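You operate a simulated robot arm through the tools that you are given. There is no shell and no other tool. Be economical: measure what you need, move in short steps, check, and stop when the job is done.

The job below is to be done with a simulated robot arm. You get a single attempt, and the scene is never put back.

TASK
Swing the magnifier away and wipe the light box with the green pad.
Fine: lamp off before wiping; pad back, dimmer down to 0. What is to be rubbed or washed off counts as gone when no trace of it is left.

It is judged by the outcome, as a careful person would: the job done as asked, and still so three seconds after it is handed in. It fails if anything else is knocked over, pushed out of place, dropped, spilled or broken.

THE ROBOT
A 7-joint arm with a two-finger parallel gripper on a trunk, on a base that drives. Base frame: it is fixed to the floor where the robot stands at the start and does not move with it; the origin is under the middle of the robot, x ahead of it, y to its left, z up; the surface under the hand at the start is at about z = 860. Lengths are in mm, angles in rad, forces in N, time in s.
With the tool pointing down near the work surface it reaches from about 440 to 900 mm from the robot's upright axis, wherever it stands. Its first joint turns from -0.297 to 2.199 rad. Places, roughly: light box [700, 0, 900]; light box dial [600, -100, 900]; light box switch [600, 100, 900]; magnifier [800, -100, 1000]. Payload 1.57 kg.
Tool frame: the origin (TCP) lies between the finger pads and is the grasp point; the fingertips stand 30 mm ahead of it; z points along the fingers, y is the line along which they close. The gripper opens to 80 mm. The fingers are 17 mm wide and 12 mm thick; the gripper's body (40 by 82 mm) begins 80 mm behind the TCP.
Orientation is told as [roll, pitch, yaw] about the base's x, y, z axes, in that order, counted from this pose: with the fingers straight down and closing along the base's y, the tool's x points along the base's -x, its y along +y and its z along -z.

THE INTERFACE
- The arm moves only by the tool move_arm. Its argument "targets" is a list of rows, each an object of numbers (a shift or turn left out is 0, a gripper value left out holds the last): "ax", "ay", "az": the turn, a rotation vector about the tool's x, y, z in rad; "dx", "dy", "dz": the shift along the tool's x, y, z in mm; "hand": the closure, from 0 (fully open) to 1 (shut). In form: [{"ax": .., "ay": .., "az": .., "dx": .., "dy": .., "dz": .., "hand": ..}, ...]. A call has 1 to 12 rows; each row is the pose to reach, as a shift and turn from the pose commanded when the call began, along the tool's axes at that moment. Rows are played at 5 a second. More than 50 mm and 0.15 rad between two rows, or a gripper value outside its range, and nothing of the call is played. Where a pose cannot be reached the arm comes as near as it can. A force on the tool above 40 N (or 10 N above the force at the start of the call, whichever is more), or a blocked arm, ends the call early, and 0.2 s more pass. The fingers move at their own pace (about 45 mm/s each) and stop on an object; they squeeze with about 28 N. The grip force told is the motor's: it shows also when the fingers shut on nothing. Time passes only in rows, and 0.2 s behind the last, so rows that repeat a pose let the fingers close. It gives the time, the measured TCP pose, the force on the tool (base axes), the opening and the grip force at its end, in the units of the frame above (readings bear some noise), with the torque about the TCP (base axes, N m) and any sound that the robot's microphone picked up.
- Cameras (640 x 400 px; columns grow to the right, rows downward): "scene" is now at [3.9, -172.6, 1390.2]; the picture's right is [0.51, -0.86, 0.00], its down [-0.17, -0.10, -0.98] and it looks along [0.84, 0.50, -0.20] (base axes); focal length 233 px, centre (320, 200). "wrist" rides on the gripper at [72, -7, -122] in the tool frame; the picture's right is [0.09, 1.00, 0.00], its down [-0.84, 0.08, -0.54] and it looks along [-0.54, 0.05, 0.84] (tool axes); focal length 238 px, centre (320, 200).
- snapshot(camera): a new picture of that camera. It takes no simulated time.
- raise_lower(by): slides the trunk up (or, below 0, down) by that many mm; the arm and the scene camera ride with it, the base frame stays. It gives what a move gives, with no picture.
- steer(legs): drives the robot by 1 to 6 legs, each [ahead, left, turn to the left] in mm, mm and rad, along the robot's own axes; the way and the turn of a leg run together, so that a leg with both is an arc; at most 1500 mm and 3.142 rad a leg. The arm and the cameras ride along, it lands a little off, and it stops where it bumps. It gives what a move gives.
- head_to(pan, tilt): turns the head with the scene camera to pan (to the left, within 1.902 rad either way) and tilt (down, from -0.506 to 1.204), counted from straight ahead of the robot. It gives what a move gives.
- pixel_to_xyz(camera, pixels): for up to 12 pixels [column, row] of the newest picture of that camera ("zoom" is the newest enlarged one), the place [x, y, z] in the base frame of the surface seen there, good to about 3 mm, but the place of the scene camera against the robot may be out by one fixed shift of up to 18 mm in any direction. It takes no simulated time.
- enlarge(camera, box): a new picture of the part [left, top, right, bottom] of that camera's present view, enlarged. It takes no simulated time.
- sign_off(): hands the job in; it is judged then, once.

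Go step by step. Measure first, check grasps and placings, and put right what went wrong. The budget is 80 turns and 52 pictures, counting those below and the enlarged ones. Unless the task says otherwise, let go and move clear before handing in, and close with one line.

The tools are called after ">>>" by a JSON object that holds its "fn" and its "kwargs". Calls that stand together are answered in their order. move_arm: Moves the arm, as the interface text tells. Its arguments: {"type":"object","properties":{"targets":{"type":"array","items":{"type":"object","properties":{"ax":{"type":"number"},"ay":{"type":"number"},"az":{"type":"number"},"dx":{"type":"number"},"dy":{"type":"number"},"dz":{"type":"number"},"hand":{"type":"number"}}}}},"required":["targets"]} The other tools are called the same way: raise_lower (by) slides the trunk up or down; steer (legs) drives the base; head_to (pan, tilt) turns the head that bears the scene camera; snapshot (camera) takes a picture; pixel_to_xyz (camera, pixels) gives the place of the surface under pixels of a picture; enlarge (camera, box) takes an enlarged picture of a part of a camera's view; sign_off () hands the job in.

At the start:

```text
time: 0.0
tcp_pos: [512.2, -26.6, 1428.5]
ee_rot: [0.001, 0.0, 0.0]
contact_force: [-0.2, 0.1, 0.1]
wrist_torque: [0.04, -0.02, 0.02]
opening: 79.9
grip_force: 0.0
trunk travel left (down, up): [-725.0, 65.0]
robot x, y, heading: [-0.4, 0.8, -0.002]
head pan, tilt: [0.532, 0.201]
```

scene: 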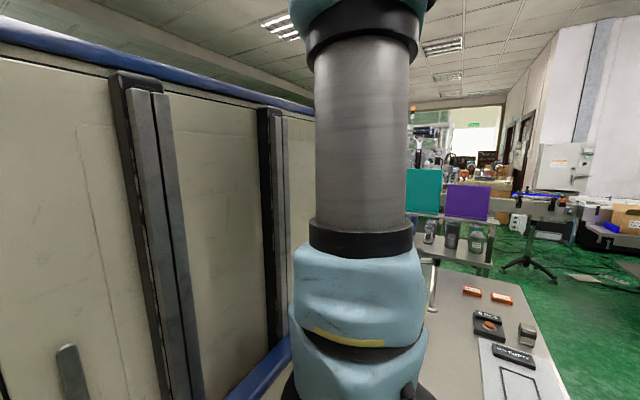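
wrist: 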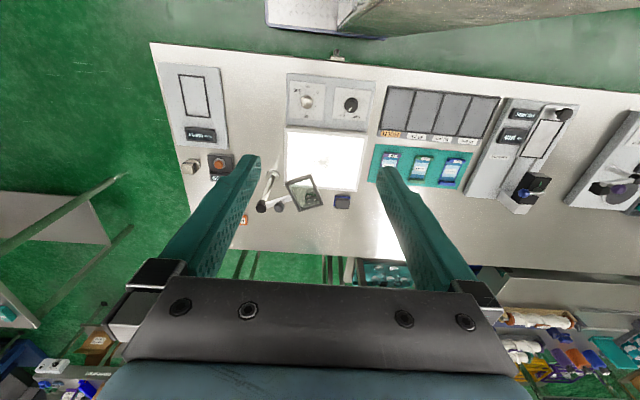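

The wrist view shows the light box near (322,160), two controls above it near (307,100) and (350,103), and the magnifier at (305,193). I'll enlarge that region.

>>> {"fn": "enlarge", "kwargs": {"camera": "wrist", "box": [230, 60, 390, 220]}}

>>> {"fn": "enlarge", "kwargs": {"camera": "wrist", "box": [340, 70, 520, 220]}}

```text
2.50 times, centred on (310, 140) of wrist
```

zoom: 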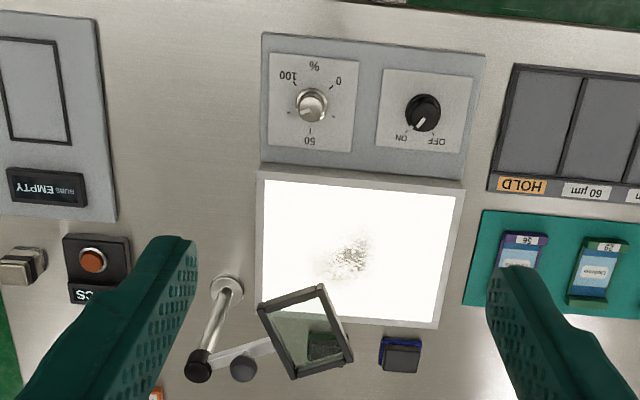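

```text
2.67 times, centred on (430, 145) of wrist
```

zoom: 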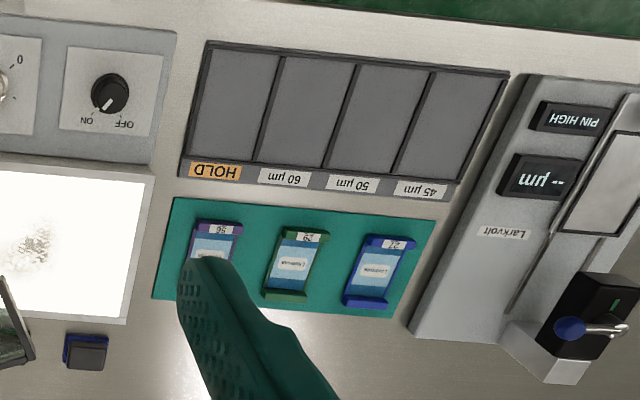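

The dirty spot is at zoom (345,258). A gray/blue pad sits at (400,355), and another pad appears to lie under the magnifier lens. I'll measure key points.

>>> {"fn": "enlarge", "kwargs": {"camera": "wrist", "box": [230, 60, 390, 220]}}

>>> {"fn": "pixel_to_xyz", "kwargs": {"camera": "zoom", "pixels": [[313, 95], [313, 115], [424, 105], [266, 182], [458, 192], [434, 322], [258, 312], [345, 258], [400, 357], [228, 285], [198, 367], [243, 367]]}}

>>> {"fn": "pixel_to_xyz", "kwargs": {"camera": "zoom", "pixels": [[262, 305], [323, 290], [350, 358], [295, 375], [323, 345], [305, 320], [420, 160], [420, 260], [310, 60], [403, 338], [360, 368], [180, 200]]}}

```text
2.50 times, centred on (310, 140) of wrist
```

zoom: 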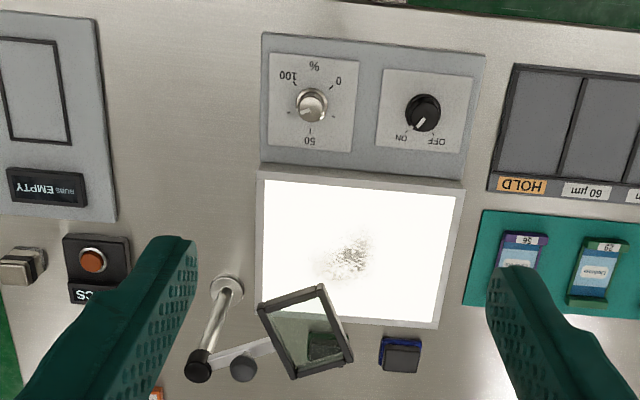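

```text
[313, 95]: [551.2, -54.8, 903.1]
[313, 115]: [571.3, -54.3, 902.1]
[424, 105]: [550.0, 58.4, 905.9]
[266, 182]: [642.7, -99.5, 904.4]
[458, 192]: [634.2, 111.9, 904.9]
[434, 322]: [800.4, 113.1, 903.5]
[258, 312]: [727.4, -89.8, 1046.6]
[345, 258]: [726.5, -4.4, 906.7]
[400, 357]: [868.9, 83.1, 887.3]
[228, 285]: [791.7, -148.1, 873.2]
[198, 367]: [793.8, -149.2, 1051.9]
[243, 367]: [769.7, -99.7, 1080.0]
```

```text
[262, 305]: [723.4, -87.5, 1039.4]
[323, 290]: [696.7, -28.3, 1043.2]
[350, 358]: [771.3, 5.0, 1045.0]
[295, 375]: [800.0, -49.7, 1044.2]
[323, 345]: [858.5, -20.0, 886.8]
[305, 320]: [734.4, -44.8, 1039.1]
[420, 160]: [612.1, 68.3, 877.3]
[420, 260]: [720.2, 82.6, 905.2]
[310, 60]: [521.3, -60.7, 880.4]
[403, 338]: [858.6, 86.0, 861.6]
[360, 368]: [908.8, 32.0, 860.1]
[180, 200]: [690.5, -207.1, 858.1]
```

Lens is at about (745,-40,1044), the post at (792,-148), a handle at (770,-100,1080), and the pads at (868,83) and (858,-20). I'll lower the trunk and look more closely.

>>> {"fn": "raise_lower", "kwargs": {"by": -230}}

>>> {"fn": "snapshot", "kwargs": {"camera": "wrist"}}

>>> {"fn": "head_to", "kwargs": {"pan": 0.0, "tilt": 0.5}}

>>> {"fn": "snapshot", "kwargs": {"camera": "scene"}}

```text
time: 2.4
tcp_pos: [511.9, -25.6, 1197.1]
ee_rot: [0.0, 0.0, 0.001]
contact_force: [-0.5, 0.6, -0.2]
wrist_torque: [-0.01, 0.02, 0.02]
opening: 80.3
grip_force: 0.0
trunk travel left (down, up): [-495.0, 295.0]
robot x, y, heading: [0.8, 3.2, -0.002]
head pan, tilt: [0.532, 0.201]
```

```text
46 pictures are left
```

wrist: 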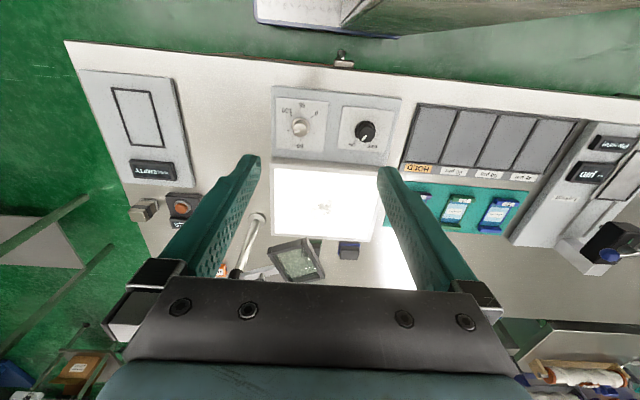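

```text
time: 3.4
tcp_pos: [511.4, -26.2, 1197.0]
ee_rot: [-0.001, 0.0, -0.001]
contact_force: [-0.3, 0.5, 0.3]
wrist_torque: [0.0, 0.05, 0.02]
opening: 80.0
grip_force: 0.0
trunk travel left (down, up): [-495.0, 295.0]
robot x, y, heading: [-6.4, -0.9, -0.0]
head pan, tilt: [0.0, 0.499]
```

```text
45 pictures are left
```

scene: 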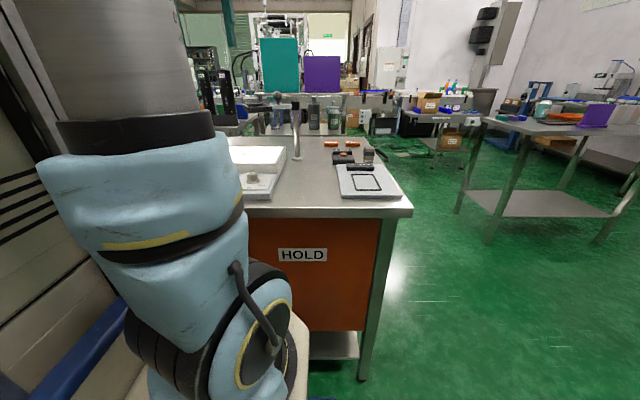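

The wrist view is closer now: the knobs are at (300,127) and (365,130). I'll enlarge the panel and the magnifier.

>>> {"fn": "enlarge", "kwargs": {"camera": "wrist", "box": [270, 80, 400, 161]}}

>>> {"fn": "pixel_to_xyz", "kwargs": {"camera": "zoom", "pixels": [[147, 232], [147, 215], [465, 246], [465, 262], [500, 225], [300, 220], [147, 300], [465, 200]]}}

>>> {"fn": "enlarge", "kwargs": {"camera": "wrist", "box": [230, 200, 390, 290]}}

>>> {"fn": "enlarge", "kwargs": {"camera": "scene", "box": [230, 80, 400, 200]}}

```text
4.92 times, centred on (335, 120) of wrist
```

zoom: 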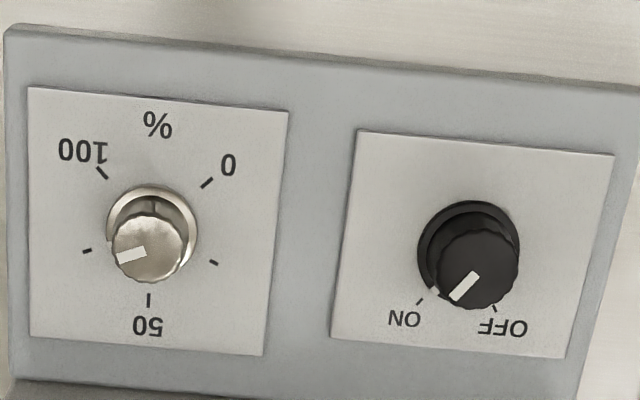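

```text
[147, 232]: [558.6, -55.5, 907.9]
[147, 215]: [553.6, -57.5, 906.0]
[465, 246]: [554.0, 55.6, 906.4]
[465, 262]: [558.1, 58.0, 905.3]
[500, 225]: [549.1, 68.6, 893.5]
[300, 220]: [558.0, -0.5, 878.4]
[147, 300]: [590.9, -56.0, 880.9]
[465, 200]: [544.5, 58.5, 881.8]
```

```text
4.00 times, centred on (310, 245) of wrist
```

zoom: 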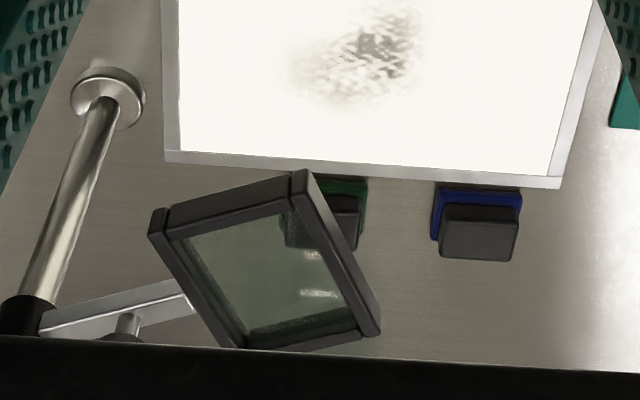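

```text
3.33 times, centred on (315, 140) of scene
```

zoom: 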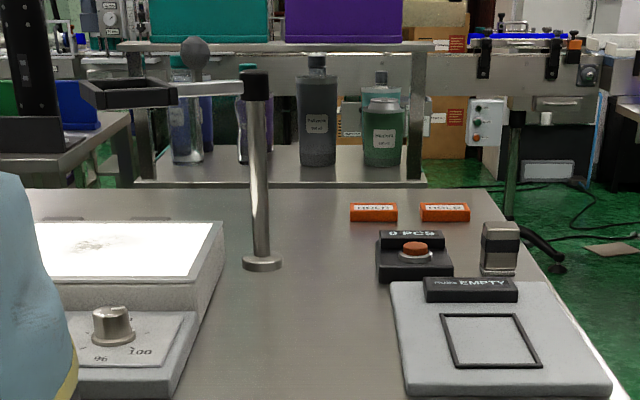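

The lamp switch points at ON, the dimmer at about 75, and the green pad lies under the lens with a dark grip block on it. I'll start with the switch by moving above it.

>>> {"fn": "move_arm", "kwargs": {"targets": [{"dx": -22, "dy": 42}, {"dx": -45, "dy": 86}, {"dx": -45, "dy": 86}]}}

>>> {"fn": "raise_lower", "kwargs": {"by": -170}}

>>> {"fn": "snapshot", "kwargs": {"camera": "wrist"}}

```text
time: 4.2
tcp_pos: [554.4, 62.7, 1197.2]
ee_rot: [0.001, 0.0, 0.0]
contact_force: [0.3, -0.7, -0.3]
wrist_torque: [-0.05, 0.02, 0.0]
opening: 79.7
grip_force: 0.1
trunk travel left (down, up): [-495.0, 295.0]
robot x, y, heading: [-1.3, -0.4, 0.001]
head pan, tilt: [0.0, 0.499]
```

```text
time: 6.1
tcp_pos: [555.6, 62.1, 1028.6]
ee_rot: [0.0, -0.001, -0.001]
contact_force: [-0.9, 0.3, -0.2]
wrist_torque: [-0.02, 0.01, 0.01]
opening: 80.0
grip_force: 0.1
trunk travel left (down, up): [-325.0, 465.0]
robot x, y, heading: [-1.4, -1.8, -0.006]
head pan, tilt: [0.0, 0.499]
```

```text
41 pictures are left
```

wrist: 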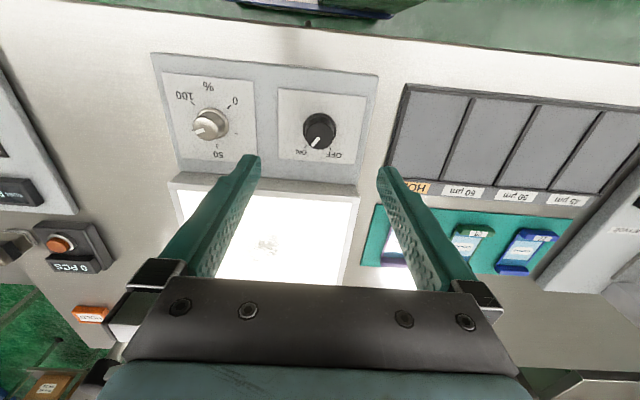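

>>> {"fn": "enlarge", "kwargs": {"camera": "wrist", "box": [170, 70, 370, 195]}}

>>> {"fn": "pixel_to_xyz", "kwargs": {"camera": "zoom", "pixels": [[478, 205], [478, 196], [440, 205], [520, 200], [483, 225], [483, 150], [120, 190], [120, 175], [80, 185], [155, 185], [120, 215], [480, 260]]}}

```text
3.20 times, centred on (270, 132) of wrist
```

zoom: 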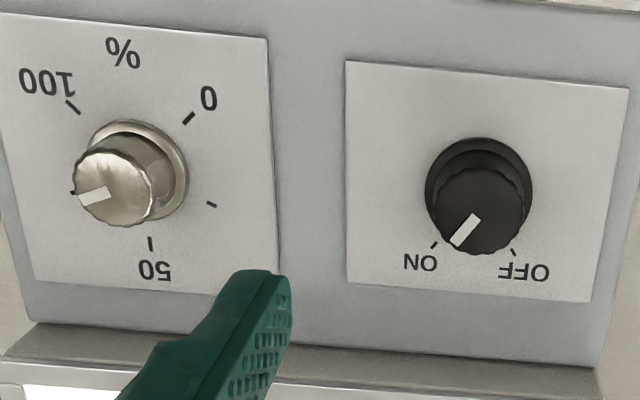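

```text
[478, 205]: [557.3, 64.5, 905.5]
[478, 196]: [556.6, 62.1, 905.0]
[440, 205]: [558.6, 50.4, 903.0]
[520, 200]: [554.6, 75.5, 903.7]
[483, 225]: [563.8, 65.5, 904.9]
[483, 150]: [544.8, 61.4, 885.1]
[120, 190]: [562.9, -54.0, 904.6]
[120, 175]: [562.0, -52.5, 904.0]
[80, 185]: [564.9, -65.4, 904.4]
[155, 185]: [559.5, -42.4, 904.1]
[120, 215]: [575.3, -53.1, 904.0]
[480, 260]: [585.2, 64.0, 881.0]
```

The switch knob top is centred at zoom (480,211), about (559,63.5,905), and its diameter is about 26 mm. I'll pre-rotate to yaw -0.5 and descend so the tips are at about z 896.

>>> {"fn": "move_arm", "kwargs": {"targets": [{"az": 0.14, "dx": -3, "dy": 1}, {"az": 0.28, "dx": -3, "dy": 1}, {"az": 0.42, "dx": -3, "dy": 1}, {"az": 0.5, "dx": -3, "dy": 1, "dz": 40}, {"az": 0.5, "dx": -3, "dy": 1, "dz": 80}, {"az": 0.5, "dx": -3, "dy": 1, "dz": 104}, {"az": 0.5, "dx": -3, "dy": 1, "dz": 104}]}}

>>> {"fn": "snapshot", "kwargs": {"camera": "wrist"}}

```text
time: 7.7
tcp_pos: [557.4, 61.1, 924.2]
ee_rot: [0.0, 0.0, -0.499]
contact_force: [-0.1, 0.4, -0.7]
wrist_torque: [0.04, 0.01, -0.03]
opening: 80.2
grip_force: 0.1
trunk travel left (down, up): [-325.0, 465.0]
robot x, y, heading: [-3.7, 2.8, -0.0]
head pan, tilt: [0.0, 0.499]
```

```text
39 pictures are left
```

wrist: 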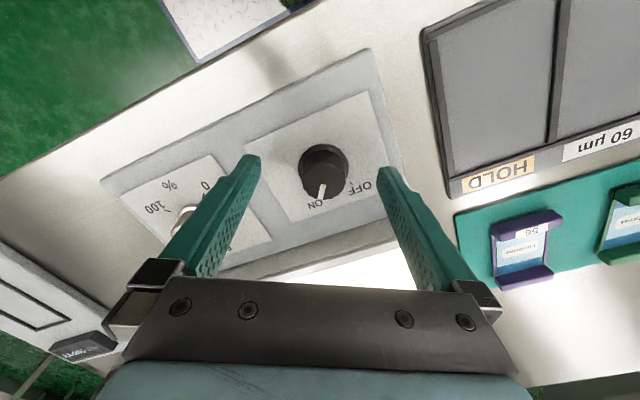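

The knob at (325,173) sits between the fingertips, about 2 mm toward the tool's +y. I'll close on it.

>>> {"fn": "move_arm", "kwargs": {"targets": [{"dy": 2}, {"dy": 2, "hand": 1}, {"dy": 2, "hand": 1}, {"dy": 2, "hand": 1}, {"dy": 2, "hand": 1}, {"dy": 2, "hand": 1}, {"dy": 2, "hand": 1}]}}

```text
time: 9.3
tcp_pos: [558.6, 64.5, 924.2]
ee_rot: [0.0, 0.001, -0.499]
contact_force: [4.7, 6.6, 0.3]
wrist_torque: [-0.01, -0.05, 0.05]
opening: 31.4
grip_force: 40.1
trunk travel left (down, up): [-325.0, 465.0]
robot x, y, heading: [-1.8, -1.4, 0.004]
head pan, tilt: [0.0, 0.499]
```

The grip holds at 31 mm. I'll turn about 60° counter-clockwise (toward OFF).

>>> {"fn": "move_arm", "kwargs": {"targets": [{"dy": 0.7}, {"az": -0.14, "dy": 0.7}, {"az": -0.28, "dy": 0.7}, {"az": -0.42, "dy": 0.7}, {"az": -0.56, "dy": 0.7}, {"az": -0.7, "dy": 0.7}, {"az": -0.84, "dy": 0.7}, {"az": -0.98, "dy": 0.7}, {"az": -1.08, "dy": 0.7}, {"az": -1.08, "dy": 0.7}]}}

>>> {"fn": "snapshot", "kwargs": {"camera": "wrist"}}

```text
time: 10.7
tcp_pos: [557.4, 61.6, 924.4]
ee_rot: [-0.004, 0.007, 0.142]
contact_force: [-4.3, -6.2, 5.2]
wrist_torque: [-0.19, 0.38, 0.01]
opening: 31.4
grip_force: 39.9
trunk travel left (down, up): [-325.0, 465.0]
robot x, y, heading: [-1.3, -3.1, 0.002]
head pan, tilt: [0.0, 0.499]
stopped in row 6: the force on the tool passed its limit at 41 N (the readings are from after the stop); the commanded pose is now the measured one
```

```text
38 pictures are left
```

wrist: 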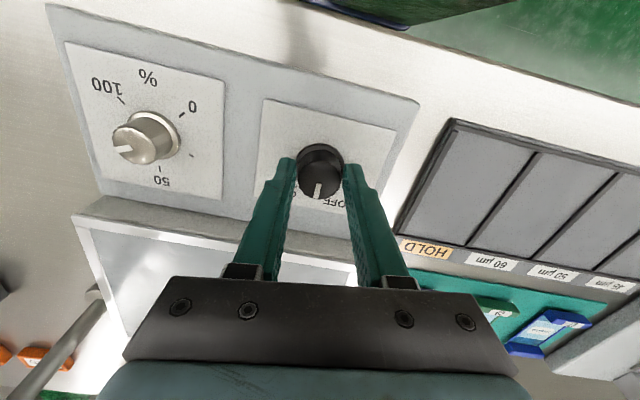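

The light box glass now looks grey (off), and the knob met its end stop. I'll release, rise, and check.

>>> {"fn": "move_arm", "kwargs": {"targets": [{"hand": 0.4}, {"hand": 0.4}, {"hand": 0.4, "dz": -20}, {"hand": 0.0, "dz": -60}, {"hand": 0.0, "dz": -105}]}}

>>> {"fn": "enlarge", "kwargs": {"camera": "wrist", "box": [120, 40, 440, 240]}}

```text
time: 11.9
tcp_pos: [560.2, 60.9, 1031.4]
ee_rot: [-0.004, 0.007, 0.143]
contact_force: [0.5, 1.2, -0.1]
wrist_torque: [-0.01, -0.06, -0.02]
opening: 80.2
grip_force: 0.0
trunk travel left (down, up): [-325.0, 465.0]
robot x, y, heading: [0.7, 2.7, -0.002]
head pan, tilt: [0.0, 0.499]
```

```text
2.00 times, centred on (280, 140) of wrist
```

zoom: 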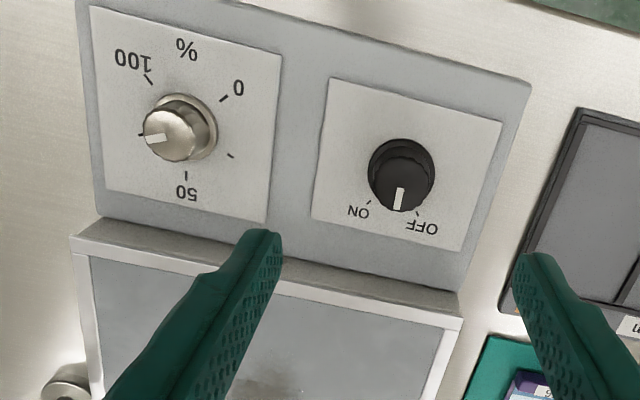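

The lamp is off, but the pointer at zoom (398,200) appears about 20° short of the OFF tick at (417,212). I'll measure the knob again to centre a second grasp.

>>> {"fn": "pixel_to_xyz", "kwargs": {"camera": "zoom", "pixels": [[398, 186], [398, 180], [402, 190], [370, 184], [427, 190], [398, 208], [400, 166], [368, 203], [417, 213], [173, 135], [145, 137], [202, 135]]}}

>>> {"fn": "enlarge", "kwargs": {"camera": "wrist", "box": [270, 80, 370, 170]}}

```text
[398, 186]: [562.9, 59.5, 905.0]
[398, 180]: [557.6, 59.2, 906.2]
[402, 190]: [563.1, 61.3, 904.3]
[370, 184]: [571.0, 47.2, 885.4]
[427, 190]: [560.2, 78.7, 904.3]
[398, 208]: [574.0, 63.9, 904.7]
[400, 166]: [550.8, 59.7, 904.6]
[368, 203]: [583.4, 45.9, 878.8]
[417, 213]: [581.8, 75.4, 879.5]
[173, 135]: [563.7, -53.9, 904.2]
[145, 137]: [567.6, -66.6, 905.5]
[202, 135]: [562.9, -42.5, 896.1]
```

```text
4.44 times, centred on (320, 125) of wrist
```

zoom: 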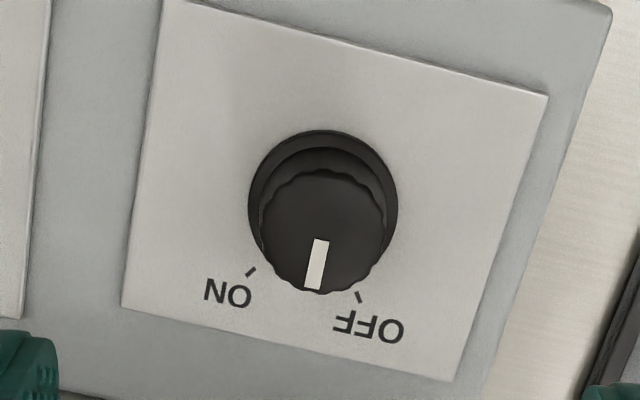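

The pointer is at mid-travel; OFF is about 30° further. I'll regrasp in place, centred near (559,61), and check the side force.

>>> {"fn": "move_arm", "kwargs": {"targets": [{"dz": 45}, {"dz": 90}, {"dz": 107}, {"dz": 107, "hand": 0.5}, {"dz": 107, "hand": 0.5}, {"dz": 107, "hand": 1}, {"dz": 107, "hand": 1}, {"dz": 107, "hand": 1}, {"dz": 107, "hand": 1}]}}

```text
time: 13.9
tcp_pos: [559.9, 60.9, 922.0]
ee_rot: [-0.006, 0.007, 0.141]
contact_force: [-1.0, -10.4, -2.0]
wrist_torque: [-0.04, 0.01, -0.01]
opening: 31.7
grip_force: 40.7
trunk travel left (down, up): [-325.0, 465.0]
robot x, y, heading: [-1.1, -0.3, -0.001]
head pan, tilt: [0.0, 0.499]
```

Side force is -10 N along y. I'll test a 1 mm shift to find the centre before turning.

>>> {"fn": "move_arm", "kwargs": {"targets": [{"dy": 0.5}, {"dy": 1.0}, {"dy": 1.0}]}}

```text
time: 14.7
tcp_pos: [559.6, 61.8, 922.3]
ee_rot: [-0.005, 0.006, 0.141]
contact_force: [-4.2, -20.6, 3.1]
wrist_torque: [-0.44, 0.47, -0.1]
opening: 31.6
grip_force: 39.7
trunk travel left (down, up): [-325.0, 465.0]
robot x, y, heading: [-1.6, 4.0, -0.0]
head pan, tilt: [0.0, 0.499]
```

That made it worse, at about 10 N per mm, so I'll go the other way by 2 mm.

>>> {"fn": "move_arm", "kwargs": {"targets": [{"dy": -1}, {"dy": -2.0}, {"dy": -2.0}]}}

```text
time: 15.5
tcp_pos: [559.1, 61.4, 921.6]
ee_rot: [-0.004, 0.006, 0.143]
contact_force: [-0.8, -10.5, 2.9]
wrist_torque: [0.07, 0.35, -0.01]
opening: 31.8
grip_force: 39.5
trunk travel left (down, up): [-325.0, 465.0]
robot x, y, heading: [-4.8, -0.9, -0.002]
head pan, tilt: [0.0, 0.499]
```

Reducing. I'll shift another 1 mm and turn 0.55 rad.

>>> {"fn": "move_arm", "kwargs": {"targets": [{"dy": -1}, {"dy": -1, "az": -0.1}, {"dy": -1, "az": -0.2}, {"dy": -1, "az": -0.3}, {"dy": -1, "az": -0.4}, {"dy": -1, "az": -0.5}, {"dy": -1, "az": -0.6}, {"dy": -1, "az": -0.6}]}}

>>> {"fn": "snapshot", "kwargs": {"camera": "wrist"}}

```text
time: 17.3
tcp_pos: [559.8, 59.3, 923.1]
ee_rot: [-0.004, 0.005, 0.743]
contact_force: [19.7, -6.3, 13.4]
wrist_torque: [0.17, -0.74, -0.08]
opening: 31.4
grip_force: 40.0
trunk travel left (down, up): [-325.0, 465.0]
robot x, y, heading: [-0.1, 1.6, 0.004]
head pan, tilt: [0.0, 0.499]
```

```text
35 pictures are left
```

wrist: 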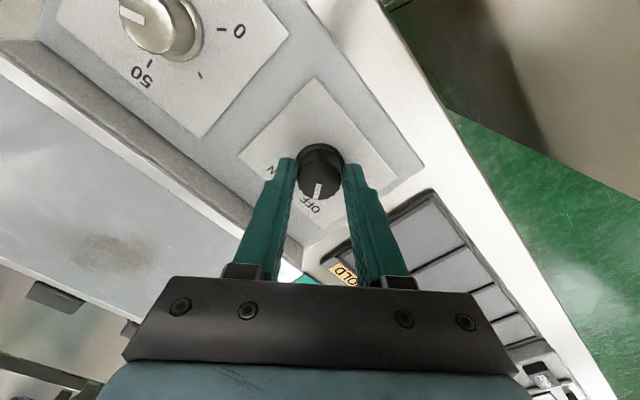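

The pointer now lines up with OFF (317,195). I'll release, rise and head to the dimmer at about (563.5,-55).

>>> {"fn": "move_arm", "kwargs": {"targets": [{"hand": 0.4}, {"hand": 0.4}, {"hand": 0.4, "dz": -20}, {"hand": 0, "dz": -60}, {"hand": 0, "dz": -105}, {"dz": -105}]}}

>>> {"fn": "move_arm", "kwargs": {"targets": [{"az": 0.14, "dx": 12, "dy": -14}, {"az": 0.28, "dx": 24, "dy": -28}, {"az": 0.42, "dx": 36, "dy": -42}, {"az": 0.56, "dx": 48, "dy": -56}, {"az": 0.7, "dx": 60, "dy": -70}, {"az": 0.84, "dx": 74.5, "dy": -87}, {"az": 0.98, "dx": 74.5, "dy": -87}, {"az": 1.12, "dx": 74.5, "dy": -87}, {"az": 1.26, "dx": 74.5, "dy": -87}, {"az": 1.4, "dx": 74.5, "dy": -87}, {"az": 1.54, "dx": 74.5, "dy": -87}, {"az": 1.643, "dx": 74.5, "dy": -87}]}}

>>> {"fn": "snapshot", "kwargs": {"camera": "wrist"}}

```text
time: 18.7
tcp_pos: [558.5, 60.4, 1026.0]
ee_rot: [0.001, 0.007, 0.743]
contact_force: [0.2, 0.5, -0.5]
wrist_torque: [0.05, 0.01, 0.0]
opening: 79.9
grip_force: 0.1
trunk travel left (down, up): [-325.0, 465.0]
robot x, y, heading: [0.7, 0.1, -0.002]
head pan, tilt: [0.0, 0.499]
```

```text
time: 21.3
tcp_pos: [563.3, -53.2, 1027.6]
ee_rot: [-0.008, -0.002, -0.901]
contact_force: [-0.4, -0.5, 0.0]
wrist_torque: [0.03, 0.0, -0.01]
opening: 80.1
grip_force: 0.0
trunk travel left (down, up): [-325.0, 465.0]
robot x, y, heading: [1.6, 1.2, -0.001]
head pan, tilt: [0.0, 0.499]
```

```text
34 pictures are left
```

wrist: 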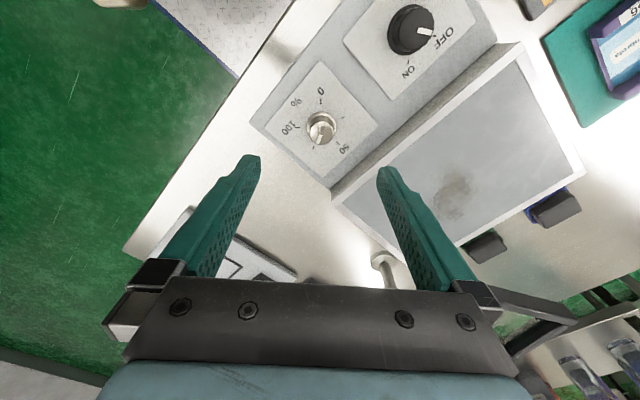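

The switch reads OFF. I'll measure the dimmer knob at (322,130).

>>> {"fn": "enlarge", "kwargs": {"camera": "wrist", "box": [260, 80, 380, 170]}}

>>> {"fn": "pixel_to_xyz", "kwargs": {"camera": "zoom", "pixels": [[325, 265], [325, 290], [290, 265], [360, 265], [325, 235], [330, 200], [390, 215], [330, 110], [240, 200], [425, 290], [240, 300]]}}

```text
4.44 times, centred on (320, 125) of wrist
```

zoom: 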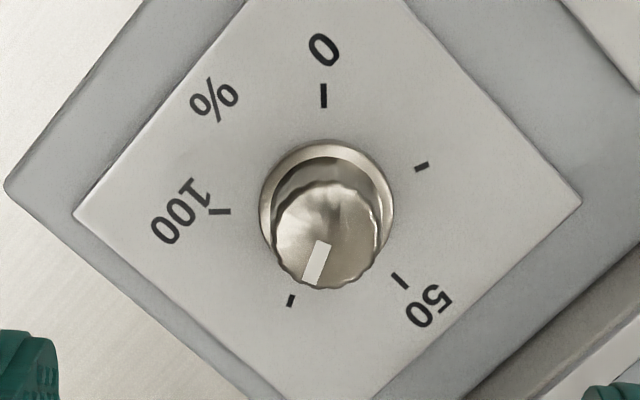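

```text
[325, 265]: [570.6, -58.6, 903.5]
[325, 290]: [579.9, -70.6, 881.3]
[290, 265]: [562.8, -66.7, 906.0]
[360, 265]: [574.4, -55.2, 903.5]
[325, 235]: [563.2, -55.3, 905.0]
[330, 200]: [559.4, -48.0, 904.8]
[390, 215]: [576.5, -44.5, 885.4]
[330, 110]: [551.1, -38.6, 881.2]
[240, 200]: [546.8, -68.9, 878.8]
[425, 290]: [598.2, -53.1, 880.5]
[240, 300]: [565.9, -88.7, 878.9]
```

The dimmer is at 75 and the knob centre is at about (564,-55). I'll descend and grasp.

>>> {"fn": "move_arm", "kwargs": {"targets": [{"dx": -1.8, "dz": 45}, {"dx": -1.8, "dz": 90}, {"dx": -1.8, "dz": 104}, {"dx": -1.8, "dz": 104, "hand": 0.5}, {"dx": -1.8, "dz": 104, "hand": 0.5}, {"dx": -1.8, "dz": 104, "hand": 1}, {"dx": -1.8, "dz": 104, "hand": 1}, {"dx": -1.8, "dz": 104, "hand": 1}, {"dx": -1.8, "dz": 104, "hand": 1}]}}

```text
time: 23.3
tcp_pos: [566.4, -55.3, 924.3]
ee_rot: [-0.005, -0.001, -0.9]
contact_force: [-0.3, 0.8, -1.8]
wrist_torque: [0.01, -0.2, -0.01]
opening: 27.1
grip_force: 38.2
trunk travel left (down, up): [-325.0, 465.0]
robot x, y, heading: [-1.2, -0.9, -0.003]
head pan, tilt: [0.0, 0.499]
```

Nice, centred grip at 27 mm with no side force. I'll turn 1.65 rad counter-clockwise.

>>> {"fn": "move_arm", "kwargs": {"targets": [{"az": -0.15}, {"az": -0.3}, {"az": -0.45}, {"az": -0.6}, {"az": -0.75}, {"az": -0.9}, {"az": -1.05}, {"az": -1.2}, {"az": -1.35}, {"az": -1.5}, {"az": -1.65}, {"az": -1.65}]}}

```text
time: 25.9
tcp_pos: [565.9, -55.6, 923.4]
ee_rot: [0.0, 0.004, 0.751]
contact_force: [28.5, -9.1, 20.5]
wrist_torque: [-0.24, -0.9, 0.0]
opening: 27.1
grip_force: 37.2
trunk travel left (down, up): [-325.0, 465.0]
robot x, y, heading: [-2.3, -0.3, 0.001]
head pan, tilt: [0.0, 0.499]
```

It turned about 1.65 rad. I'll release, lift clear, swing back and regrasp.

>>> {"fn": "move_arm", "kwargs": {"targets": [{"hand": 0.4}, {"hand": 0.4}, {"dz": -35}, {"dz": -60}, {"dz": -105, "hand": 0}, {"dz": -105}]}}

>>> {"fn": "move_arm", "kwargs": {"targets": [{"az": 0.15}, {"az": 0.3}, {"az": 0.45}, {"az": 0.6}, {"az": 0.75}, {"az": 0.9}, {"az": 1.05}, {"az": 1.2}, {"az": 1.35}, {"az": 1.5}, {"az": 1.65}, {"az": 1.8}]}}

>>> {"fn": "enlarge", "kwargs": {"camera": "wrist", "box": [260, 80, 380, 170]}}

```text
time: 27.3
tcp_pos: [566.9, -54.2, 1028.2]
ee_rot: [0.0, 0.006, 0.751]
contact_force: [0.7, -0.3, 0.1]
wrist_torque: [0.01, 0.02, 0.01]
opening: 80.3
grip_force: 0.0
trunk travel left (down, up): [-325.0, 465.0]
robot x, y, heading: [1.4, 0.6, -0.002]
head pan, tilt: [0.0, 0.499]
```

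```text
time: 29.9
tcp_pos: [565.3, -53.9, 1028.1]
ee_rot: [-0.008, -0.002, -1.052]
contact_force: [0.0, -0.1, 0.0]
wrist_torque: [0.01, 0.0, 0.01]
opening: 80.0
grip_force: 0.0
trunk travel left (down, up): [-325.0, 465.0]
robot x, y, heading: [-4.9, 0.5, -0.003]
head pan, tilt: [0.0, 0.499]
```

```text
4.44 times, centred on (320, 125) of wrist
```

zoom: 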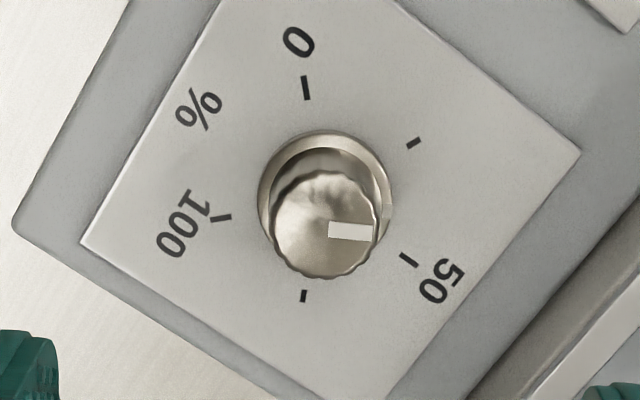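

The pointer now sits at about 38, with roughly 1.8 rad left to 0. The knob is centred, so I'll grasp again.

>>> {"fn": "move_arm", "kwargs": {"targets": [{"dz": 45}, {"dz": 90}, {"dz": 104}, {"dz": 104, "hand": 0.5}, {"dz": 104, "hand": 0.5}, {"dz": 104, "hand": 1}, {"dz": 104, "hand": 1}, {"dz": 104, "hand": 1}, {"dz": 104, "hand": 1}]}}

>>> {"fn": "move_arm", "kwargs": {"targets": [{"az": -0.15}, {"az": -0.3}, {"az": -0.45}, {"az": -0.6}, {"az": -0.75}, {"az": -0.9}, {"az": -1.05}, {"az": -1.2}, {"az": -1.35}, {"az": -1.5}, {"az": -1.65}, {"az": -1.78}]}}

>>> {"fn": "snapshot", "kwargs": {"camera": "wrist"}}

```text
time: 31.9
tcp_pos: [564.6, -53.6, 923.6]
ee_rot: [-0.006, -0.001, -1.051]
contact_force: [-4.0, -0.8, -3.2]
wrist_torque: [-0.03, -0.21, -0.05]
opening: 27.5
grip_force: 37.8
trunk travel left (down, up): [-325.0, 465.0]
robot x, y, heading: [2.6, 2.9, -0.001]
head pan, tilt: [0.0, 0.499]
```

```text
time: 34.5
tcp_pos: [563.7, -56.6, 923.9]
ee_rot: [-0.002, 0.006, 0.732]
contact_force: [-4.9, -13.9, -11.4]
wrist_torque: [-0.85, 0.5, -0.01]
opening: 27.0
grip_force: 37.1
trunk travel left (down, up): [-325.0, 465.0]
robot x, y, heading: [-2.4, 2.2, 0.001]
head pan, tilt: [0.0, 0.499]
```

```text
31 pictures are left
```

wrist: 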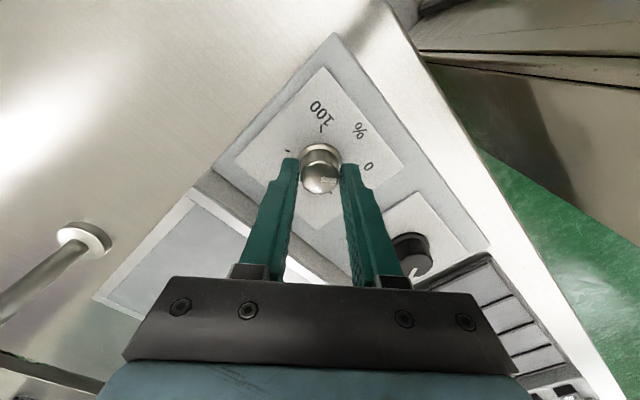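

I'll release, lift and check the pointer against the 0 tick.

>>> {"fn": "move_arm", "kwargs": {"targets": [{"hand": 0.4}, {"hand": 0.4}, {"dz": -35}, {"dz": -60}, {"dz": -105, "hand": 0}, {"dz": -105}]}}

>>> {"fn": "enlarge", "kwargs": {"camera": "wrist", "box": [260, 80, 380, 170]}}

```text
time: 35.9
tcp_pos: [564.5, -53.6, 1031.3]
ee_rot: [0.0, 0.006, 0.731]
contact_force: [0.7, -0.3, -0.5]
wrist_torque: [0.02, -0.02, 0.03]
opening: 80.2
grip_force: 0.0
trunk travel left (down, up): [-325.0, 465.0]
robot x, y, heading: [1.3, 3.4, -0.001]
head pan, tilt: [0.0, 0.499]
```

```text
4.44 times, centred on (320, 125) of wrist
```

zoom: 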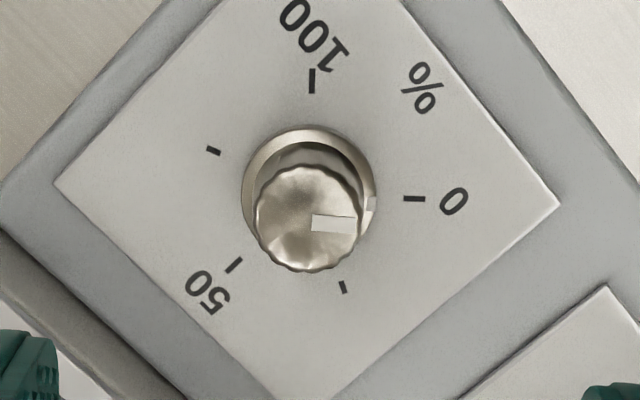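

The pointer is within a few degrees of 0. I'll regrasp and nudge gently toward the end stop.

>>> {"fn": "move_arm", "kwargs": {"targets": [{"dz": 45}, {"dz": 90}, {"dz": 105}, {"dz": 105, "hand": 0.5}, {"dz": 105, "hand": 0.5}, {"dz": 105, "hand": 1}, {"dz": 105, "hand": 1}, {"dz": 105, "hand": 1}, {"dz": 105, "hand": 1}]}}

>>> {"fn": "move_arm", "kwargs": {"targets": [{"az": -0.05}, {"az": -0.1}, {"az": -0.15}, {"az": -0.2}, {"az": -0.2}]}}

>>> {"fn": "move_arm", "kwargs": {"targets": [{"hand": 0.4}, {"hand": 0.4}, {"dz": -35}, {"dz": -60}, {"dz": -105, "hand": 0}, {"dz": -105}]}}

>>> {"fn": "enlarge", "kwargs": {"camera": "wrist", "box": [260, 80, 380, 170]}}

```text
time: 37.9
tcp_pos: [564.2, -56.7, 925.5]
ee_rot: [-0.002, 0.007, 0.728]
contact_force: [7.4, -5.7, -1.6]
wrist_torque: [-0.05, -0.42, -0.03]
opening: 27.3
grip_force: 37.6
trunk travel left (down, up): [-325.0, 465.0]
robot x, y, heading: [-1.4, 3.8, 0.003]
head pan, tilt: [0.0, 0.499]
```

```text
time: 39.1
tcp_pos: [564.7, -56.8, 925.7]
ee_rot: [0.0, 0.006, 0.928]
contact_force: [12.2, -19.9, 9.7]
wrist_torque: [-0.37, -0.33, -0.47]
opening: 27.7
grip_force: 38.2
trunk travel left (down, up): [-325.0, 465.0]
robot x, y, heading: [-0.3, 0.6, 0.001]
head pan, tilt: [0.0, 0.499]
```

```text
time: 40.5
tcp_pos: [565.2, -55.1, 1030.9]
ee_rot: [0.002, 0.006, 0.929]
contact_force: [0.4, -0.3, -1.0]
wrist_torque: [-0.03, -0.03, -0.02]
opening: 80.3
grip_force: 0.1
trunk travel left (down, up): [-325.0, 465.0]
robot x, y, heading: [-1.0, 0.3, -0.002]
head pan, tilt: [0.0, 0.499]
```

```text
4.44 times, centred on (320, 125) of wrist
```

zoom: 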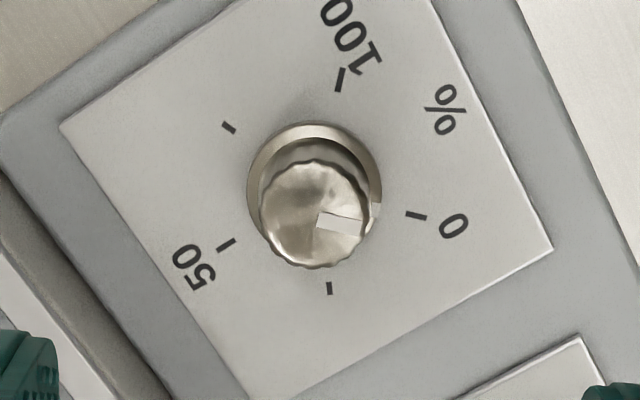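

The dimmer pointer (340,222) aligns with the 0 tick and the end stop was felt. Next comes the magnifier: I'll raise up and go near it for a closer look.

>>> {"fn": "raise_lower", "kwargs": {"by": 160}}

>>> {"fn": "move_arm", "kwargs": {"targets": [{"az": 0.14, "dx": -6, "dy": -19}, {"az": 0.28, "dx": -12, "dy": -38}, {"az": 0.42, "dx": -18, "dy": -57}, {"az": 0.56, "dx": -25, "dy": -76}, {"az": 0.7, "dx": -31, "dy": -95}, {"az": 0.84, "dx": -38, "dy": -114}, {"az": 0.929, "dx": -45, "dy": -135}, {"az": 0.929, "dx": -45, "dy": -135}]}}

>>> {"fn": "snapshot", "kwargs": {"camera": "wrist"}}

```text
time: 42.3
tcp_pos: [567.2, -53.7, 1190.2]
ee_rot: [0.003, 0.005, 0.93]
contact_force: [0.3, -0.3, 0.4]
wrist_torque: [-0.02, 0.02, 0.01]
opening: 79.9
grip_force: 0.1
trunk travel left (down, up): [-485.0, 305.0]
robot x, y, heading: [2.0, 1.0, -0.001]
head pan, tilt: [0.0, 0.499]
```

```text
time: 44.1
tcp_pos: [703.3, -100.5, 1189.0]
ee_rot: [-0.005, 0.004, -0.001]
contact_force: [-0.1, -1.5, 0.0]
wrist_torque: [-0.03, -0.02, 0.03]
opening: 79.9
grip_force: 0.1
trunk travel left (down, up): [-485.0, 305.0]
robot x, y, heading: [1.3, -2.4, -0.003]
head pan, tilt: [0.0, 0.499]
```

```text
28 pictures are left
```

wrist: 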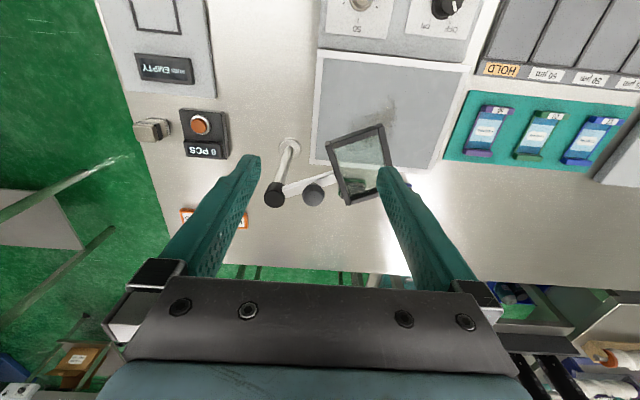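

The ball handle is at (313,195), the post cap at (274,195) and the lens at (360,163). I'll measure them.

>>> {"fn": "pixel_to_xyz", "kwargs": {"camera": "wrist", "pixels": [[313, 192], [305, 195], [321, 195], [313, 203], [274, 192], [295, 186], [330, 140], [381, 126], [391, 165], [348, 203], [290, 145], [340, 177]]}}

>>> {"fn": "enlarge", "kwargs": {"camera": "wrist", "box": [250, 110, 410, 210]}}

>>> {"fn": "enlarge", "kwargs": {"camera": "scene", "box": [230, 50, 400, 170]}}

```text
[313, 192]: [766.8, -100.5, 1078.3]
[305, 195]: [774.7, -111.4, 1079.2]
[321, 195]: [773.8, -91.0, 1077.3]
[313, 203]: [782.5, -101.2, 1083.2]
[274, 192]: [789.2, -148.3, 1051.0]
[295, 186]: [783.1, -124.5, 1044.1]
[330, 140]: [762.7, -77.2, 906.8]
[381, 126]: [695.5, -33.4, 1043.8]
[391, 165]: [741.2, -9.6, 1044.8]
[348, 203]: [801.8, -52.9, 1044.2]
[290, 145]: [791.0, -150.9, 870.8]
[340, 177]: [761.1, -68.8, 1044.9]
```

```text
4.00 times, centred on (330, 160) of wrist
```

zoom: 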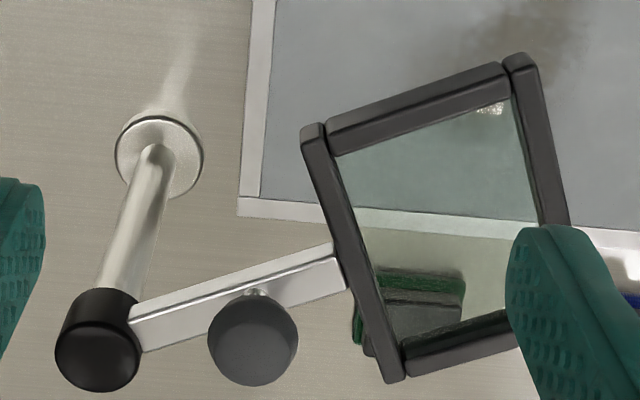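

```text
3.33 times, centred on (315, 110) of scene
```

zoom: 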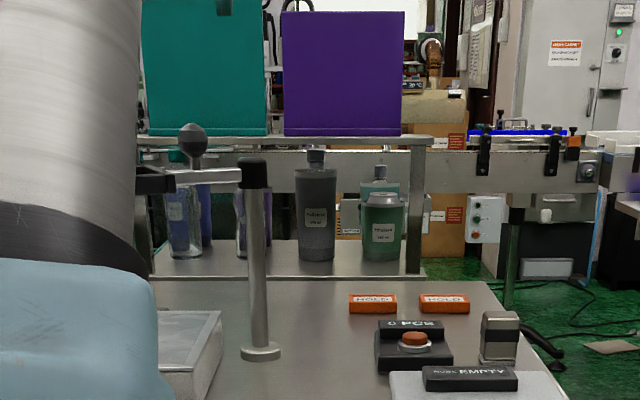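

The ball handle is centred near (773,-101,1072) with a diameter of about 22, and the pivot is at (791,-148). I'll align the fingers tangentially (yaw -1.2) and move over the ball.

>>> {"fn": "move_arm", "kwargs": {"targets": [{"az": 0.15, "dx": -10}, {"az": 0.3, "dx": -20}, {"az": 0.45, "dx": -30}, {"az": 0.6, "dx": -40}, {"az": 0.75, "dx": -50}, {"az": 0.9, "dx": -60}, {"az": 1.05, "dx": -70}, {"az": 1.2, "dx": -70}, {"az": 1.2, "dx": -70, "dz": 20}, {"az": 1.2, "dx": -70, "dz": 40}, {"az": 1.2, "dx": -70, "dz": 40}]}}

>>> {"fn": "snapshot", "kwargs": {"camera": "wrist"}}

```text
time: 46.5
tcp_pos: [757.6, -99.7, 1151.3]
ee_rot: [-0.003, -0.003, -1.202]
contact_force: [-0.2, -0.4, -0.1]
wrist_torque: [-0.02, 0.02, 0.0]
opening: 79.9
grip_force: 0.2
out of reach, approached as far as the arm can: row 2, 3, 4, 5, 6, 7, 8, 9, 10, 11
trunk travel left (down, up): [-485.0, 305.0]
robot x, y, heading: [3.0, -2.6, 0.003]
head pan, tilt: [0.0, 0.499]
```

```text
25 pictures are left
```

wrist: 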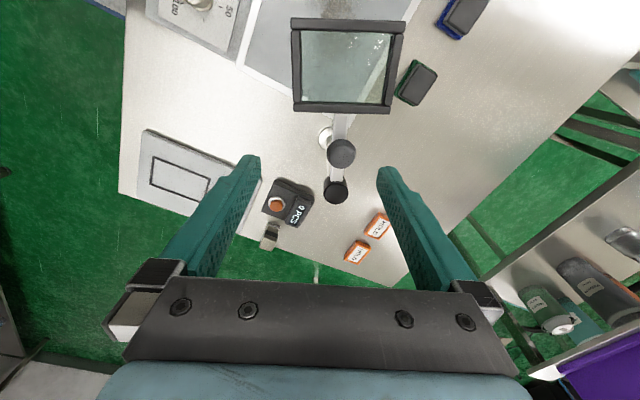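

The reach ends at x≈758 at this posture. I'll raise the trunk and have the arm reach lower, to see whether that extends it.

>>> {"fn": "raise_lower", "kwargs": {"by": 100}}

>>> {"fn": "move_arm", "kwargs": {"targets": [{"dz": 40}, {"dz": 80}, {"dz": 100}, {"dx": -6, "dy": 16, "dz": 100}, {"dx": -6, "dy": 16, "dz": 100}]}}

```text
time: 47.8
tcp_pos: [758.3, -100.4, 1251.7]
ee_rot: [-0.002, -0.003, -1.198]
contact_force: [-0.2, -0.1, -0.3]
wrist_torque: [-0.02, 0.0, -0.03]
opening: 80.2
grip_force: 0.0
trunk travel left (down, up): [-585.0, 205.0]
robot x, y, heading: [-3.3, 1.7, -0.003]
head pan, tilt: [0.0, 0.499]
```

```text
time: 49.0
tcp_pos: [775.4, -100.6, 1151.3]
ee_rot: [-0.003, -0.003, -1.199]
contact_force: [0.0, 0.3, -0.7]
wrist_torque: [0.04, -0.01, -0.01]
opening: 79.9
grip_force: 0.1
trunk travel left (down, up): [-585.0, 205.0]
robot x, y, heading: [0.9, 0.7, -0.005]
head pan, tilt: [0.0, 0.499]
```

That works: TCP is at (775,-101). I'll check the alignment, then descend.

>>> {"fn": "snapshot", "kwargs": {"camera": "wrist"}}

>>> {"fn": "pixel_to_xyz", "kwargs": {"camera": "wrist", "pixels": [[320, 150], [320, 160], [325, 140], [325, 168]]}}

```text
24 pictures are left
```

wrist: 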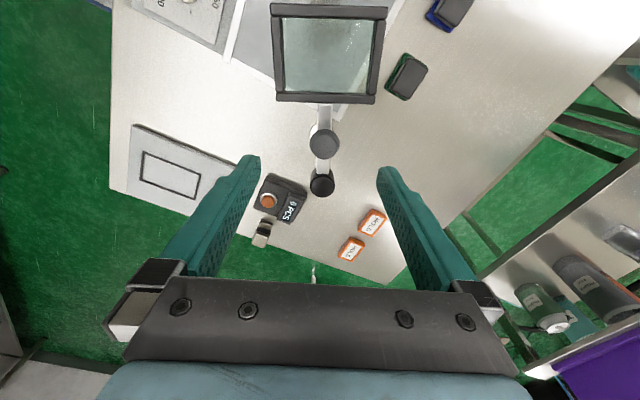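

```text
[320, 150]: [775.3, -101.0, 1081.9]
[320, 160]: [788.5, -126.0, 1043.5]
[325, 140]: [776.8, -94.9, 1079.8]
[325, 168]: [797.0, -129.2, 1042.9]
```

The ball is about 4 mm off in tool x. I'll descend with a correction and close gently.

>>> {"fn": "move_arm", "kwargs": {"targets": [{"dx": 4, "dy": 2, "dz": 20}, {"dx": 4, "dy": 2, "dz": 45}, {"dx": 4, "dy": 2, "dz": 63}, {"dx": 4, "dy": 2, "dz": 63, "hand": 0.5}, {"dx": 4, "dy": 2, "dz": 63, "hand": 0.5}, {"dx": 4, "dy": 2, "dz": 63, "hand": 0.6}, {"dx": 4, "dy": 2, "dz": 63, "hand": 0.7}, {"dx": 4, "dy": 2, "dz": 63, "hand": 0.8}, {"dx": 4, "dy": 2, "dz": 63, "hand": 0.8}]}}

>>> {"fn": "snapshot", "kwargs": {"camera": "wrist"}}

```text
time: 51.0
tcp_pos: [776.6, -96.5, 1087.5]
ee_rot: [-0.002, -0.004, -1.199]
contact_force: [-0.6, 0.3, -0.9]
wrist_torque: [-0.01, 0.01, 0.04]
opening: 27.2
grip_force: 36.1
trunk travel left (down, up): [-585.0, 205.0]
robot x, y, heading: [1.6, 2.7, -0.0]
head pan, tilt: [0.0, 0.499]
```

```text
23 pictures are left
```

wrist: 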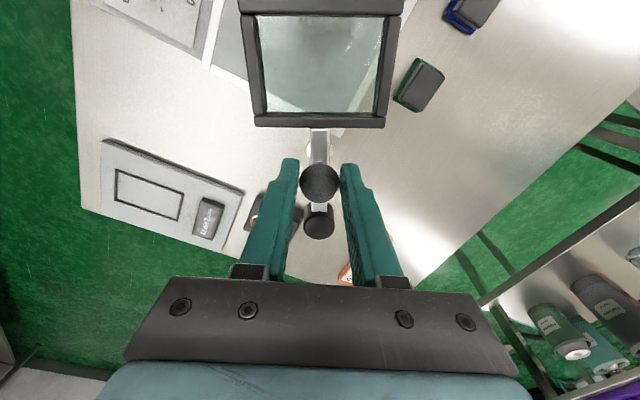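

The ball is gripped at 27 mm. I'll swing it a first short arc counter-clockwise about the post and watch the force.

>>> {"fn": "move_arm", "kwargs": {"targets": [{"az": -0.14, "dx": 0.3, "dy": -7.6}, {"az": -0.28, "dx": -0.6, "dy": -15.2}, {"az": -0.42, "dx": -2.4, "dy": -22.5}, {"az": -0.42, "dx": -2.4, "dy": -22.5}]}}

>>> {"fn": "snapshot", "kwargs": {"camera": "wrist"}}

```text
time: 52.0
tcp_pos: [756.2, -108.8, 1088.7]
ee_rot: [-0.004, -0.006, -0.781]
contact_force: [22.6, -22.3, 1.6]
wrist_torque: [-0.54, -0.53, 0.01]
opening: 27.5
grip_force: 37.8
trunk travel left (down, up): [-585.0, 205.0]
robot x, y, heading: [-3.0, -1.5, -0.004]
head pan, tilt: [0.0, 0.499]
```

```text
22 pictures are left
```

wrist: 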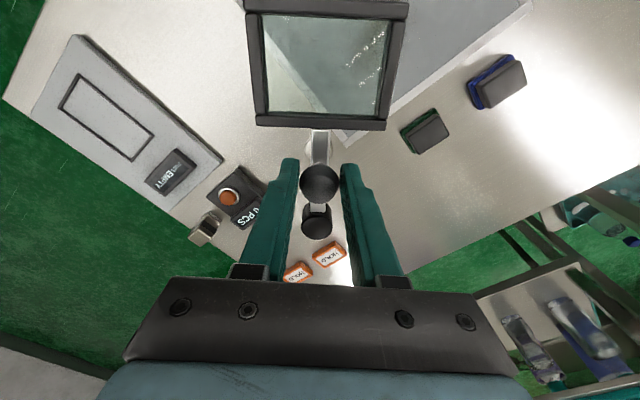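

The magnifier follows; the radial force says my pivot guess is slightly off. I'll correct 3 mm toward the post and continue.

>>> {"fn": "move_arm", "kwargs": {"targets": [{"dx": -3}, {"az": -0.14, "dx": -3.4, "dy": -7.4}, {"az": -0.28, "dx": -4.9, "dy": -14.7}, {"az": -0.42, "dx": -7.4, "dy": -21.7}, {"az": -0.56, "dx": -10.8, "dy": -28.2}, {"az": -0.7, "dx": -15.2, "dy": -34.3}, {"az": -0.84, "dx": -20.2, "dy": -39.6}, {"az": -0.84, "dx": -20.2, "dy": -39.6}]}}

```text
time: 53.8
tcp_pos: [740.9, -147.2, 1088.3]
ee_rot: [-0.002, 0.009, 0.063]
contact_force: [-20.6, 2.0, -11.5]
wrist_torque: [0.06, 0.97, 0.11]
opening: 27.1
grip_force: 38.3
trunk travel left (down, up): [-585.0, 205.0]
robot x, y, heading: [-2.1, -0.3, -0.0]
head pan, tilt: [0.0, 0.499]
```

It's swung to straight toward the robot side. I'll relieve 2 mm and swing another 0.8 rad to get well clear.

>>> {"fn": "move_arm", "kwargs": {"targets": [{"dx": 2}, {"az": -0.14, "dx": 1.6, "dy": -7.4}, {"az": -0.28, "dx": 0.2, "dy": -14.7}, {"az": -0.42, "dx": -2.2, "dy": -21.7}, {"az": -0.56, "dx": -5.6, "dy": -28.3}, {"az": -0.7, "dx": -9.9, "dy": -34.4}, {"az": -0.84, "dx": -14.9, "dy": -39.8}, {"az": -0.84, "dx": -14.9, "dy": -39.8}]}}

>>> {"fn": "snapshot", "kwargs": {"camera": "wrist"}}

```text
time: 55.1
tcp_pos: [748.2, -173.7, 1089.1]
ee_rot: [0.009, 0.007, 0.679]
contact_force: [-9.0, 1.8, 3.2]
wrist_torque: [0.21, 0.17, 0.07]
opening: 27.4
grip_force: 38.4
trunk travel left (down, up): [-585.0, 205.0]
robot x, y, heading: [-3.1, -1.2, -0.002]
head pan, tilt: [0.0, 0.499]
stopped in row 6: the force on the tool passed its limit at 44 N (the readings are from after the stop); the commanded pose is now the measured one
```

```text
21 pictures are left
```

wrist: 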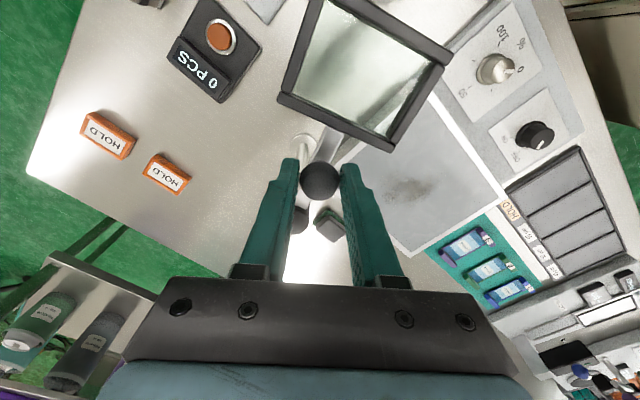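

The arc stopped at 44 N; the lens appears turned ~27° relative to the gripper, so maybe a joint limit. I'll measure where the lens is.

>>> {"fn": "pixel_to_xyz", "kwargs": {"camera": "wrist", "pixels": [[283, 100], [388, 148], [450, 55], [298, 222], [335, 145], [320, 180], [305, 140]]}}

```text
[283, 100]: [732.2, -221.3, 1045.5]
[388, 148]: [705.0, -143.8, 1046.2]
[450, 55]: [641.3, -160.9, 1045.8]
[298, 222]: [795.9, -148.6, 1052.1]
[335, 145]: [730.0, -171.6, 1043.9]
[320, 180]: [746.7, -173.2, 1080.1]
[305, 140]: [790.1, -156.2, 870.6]
```

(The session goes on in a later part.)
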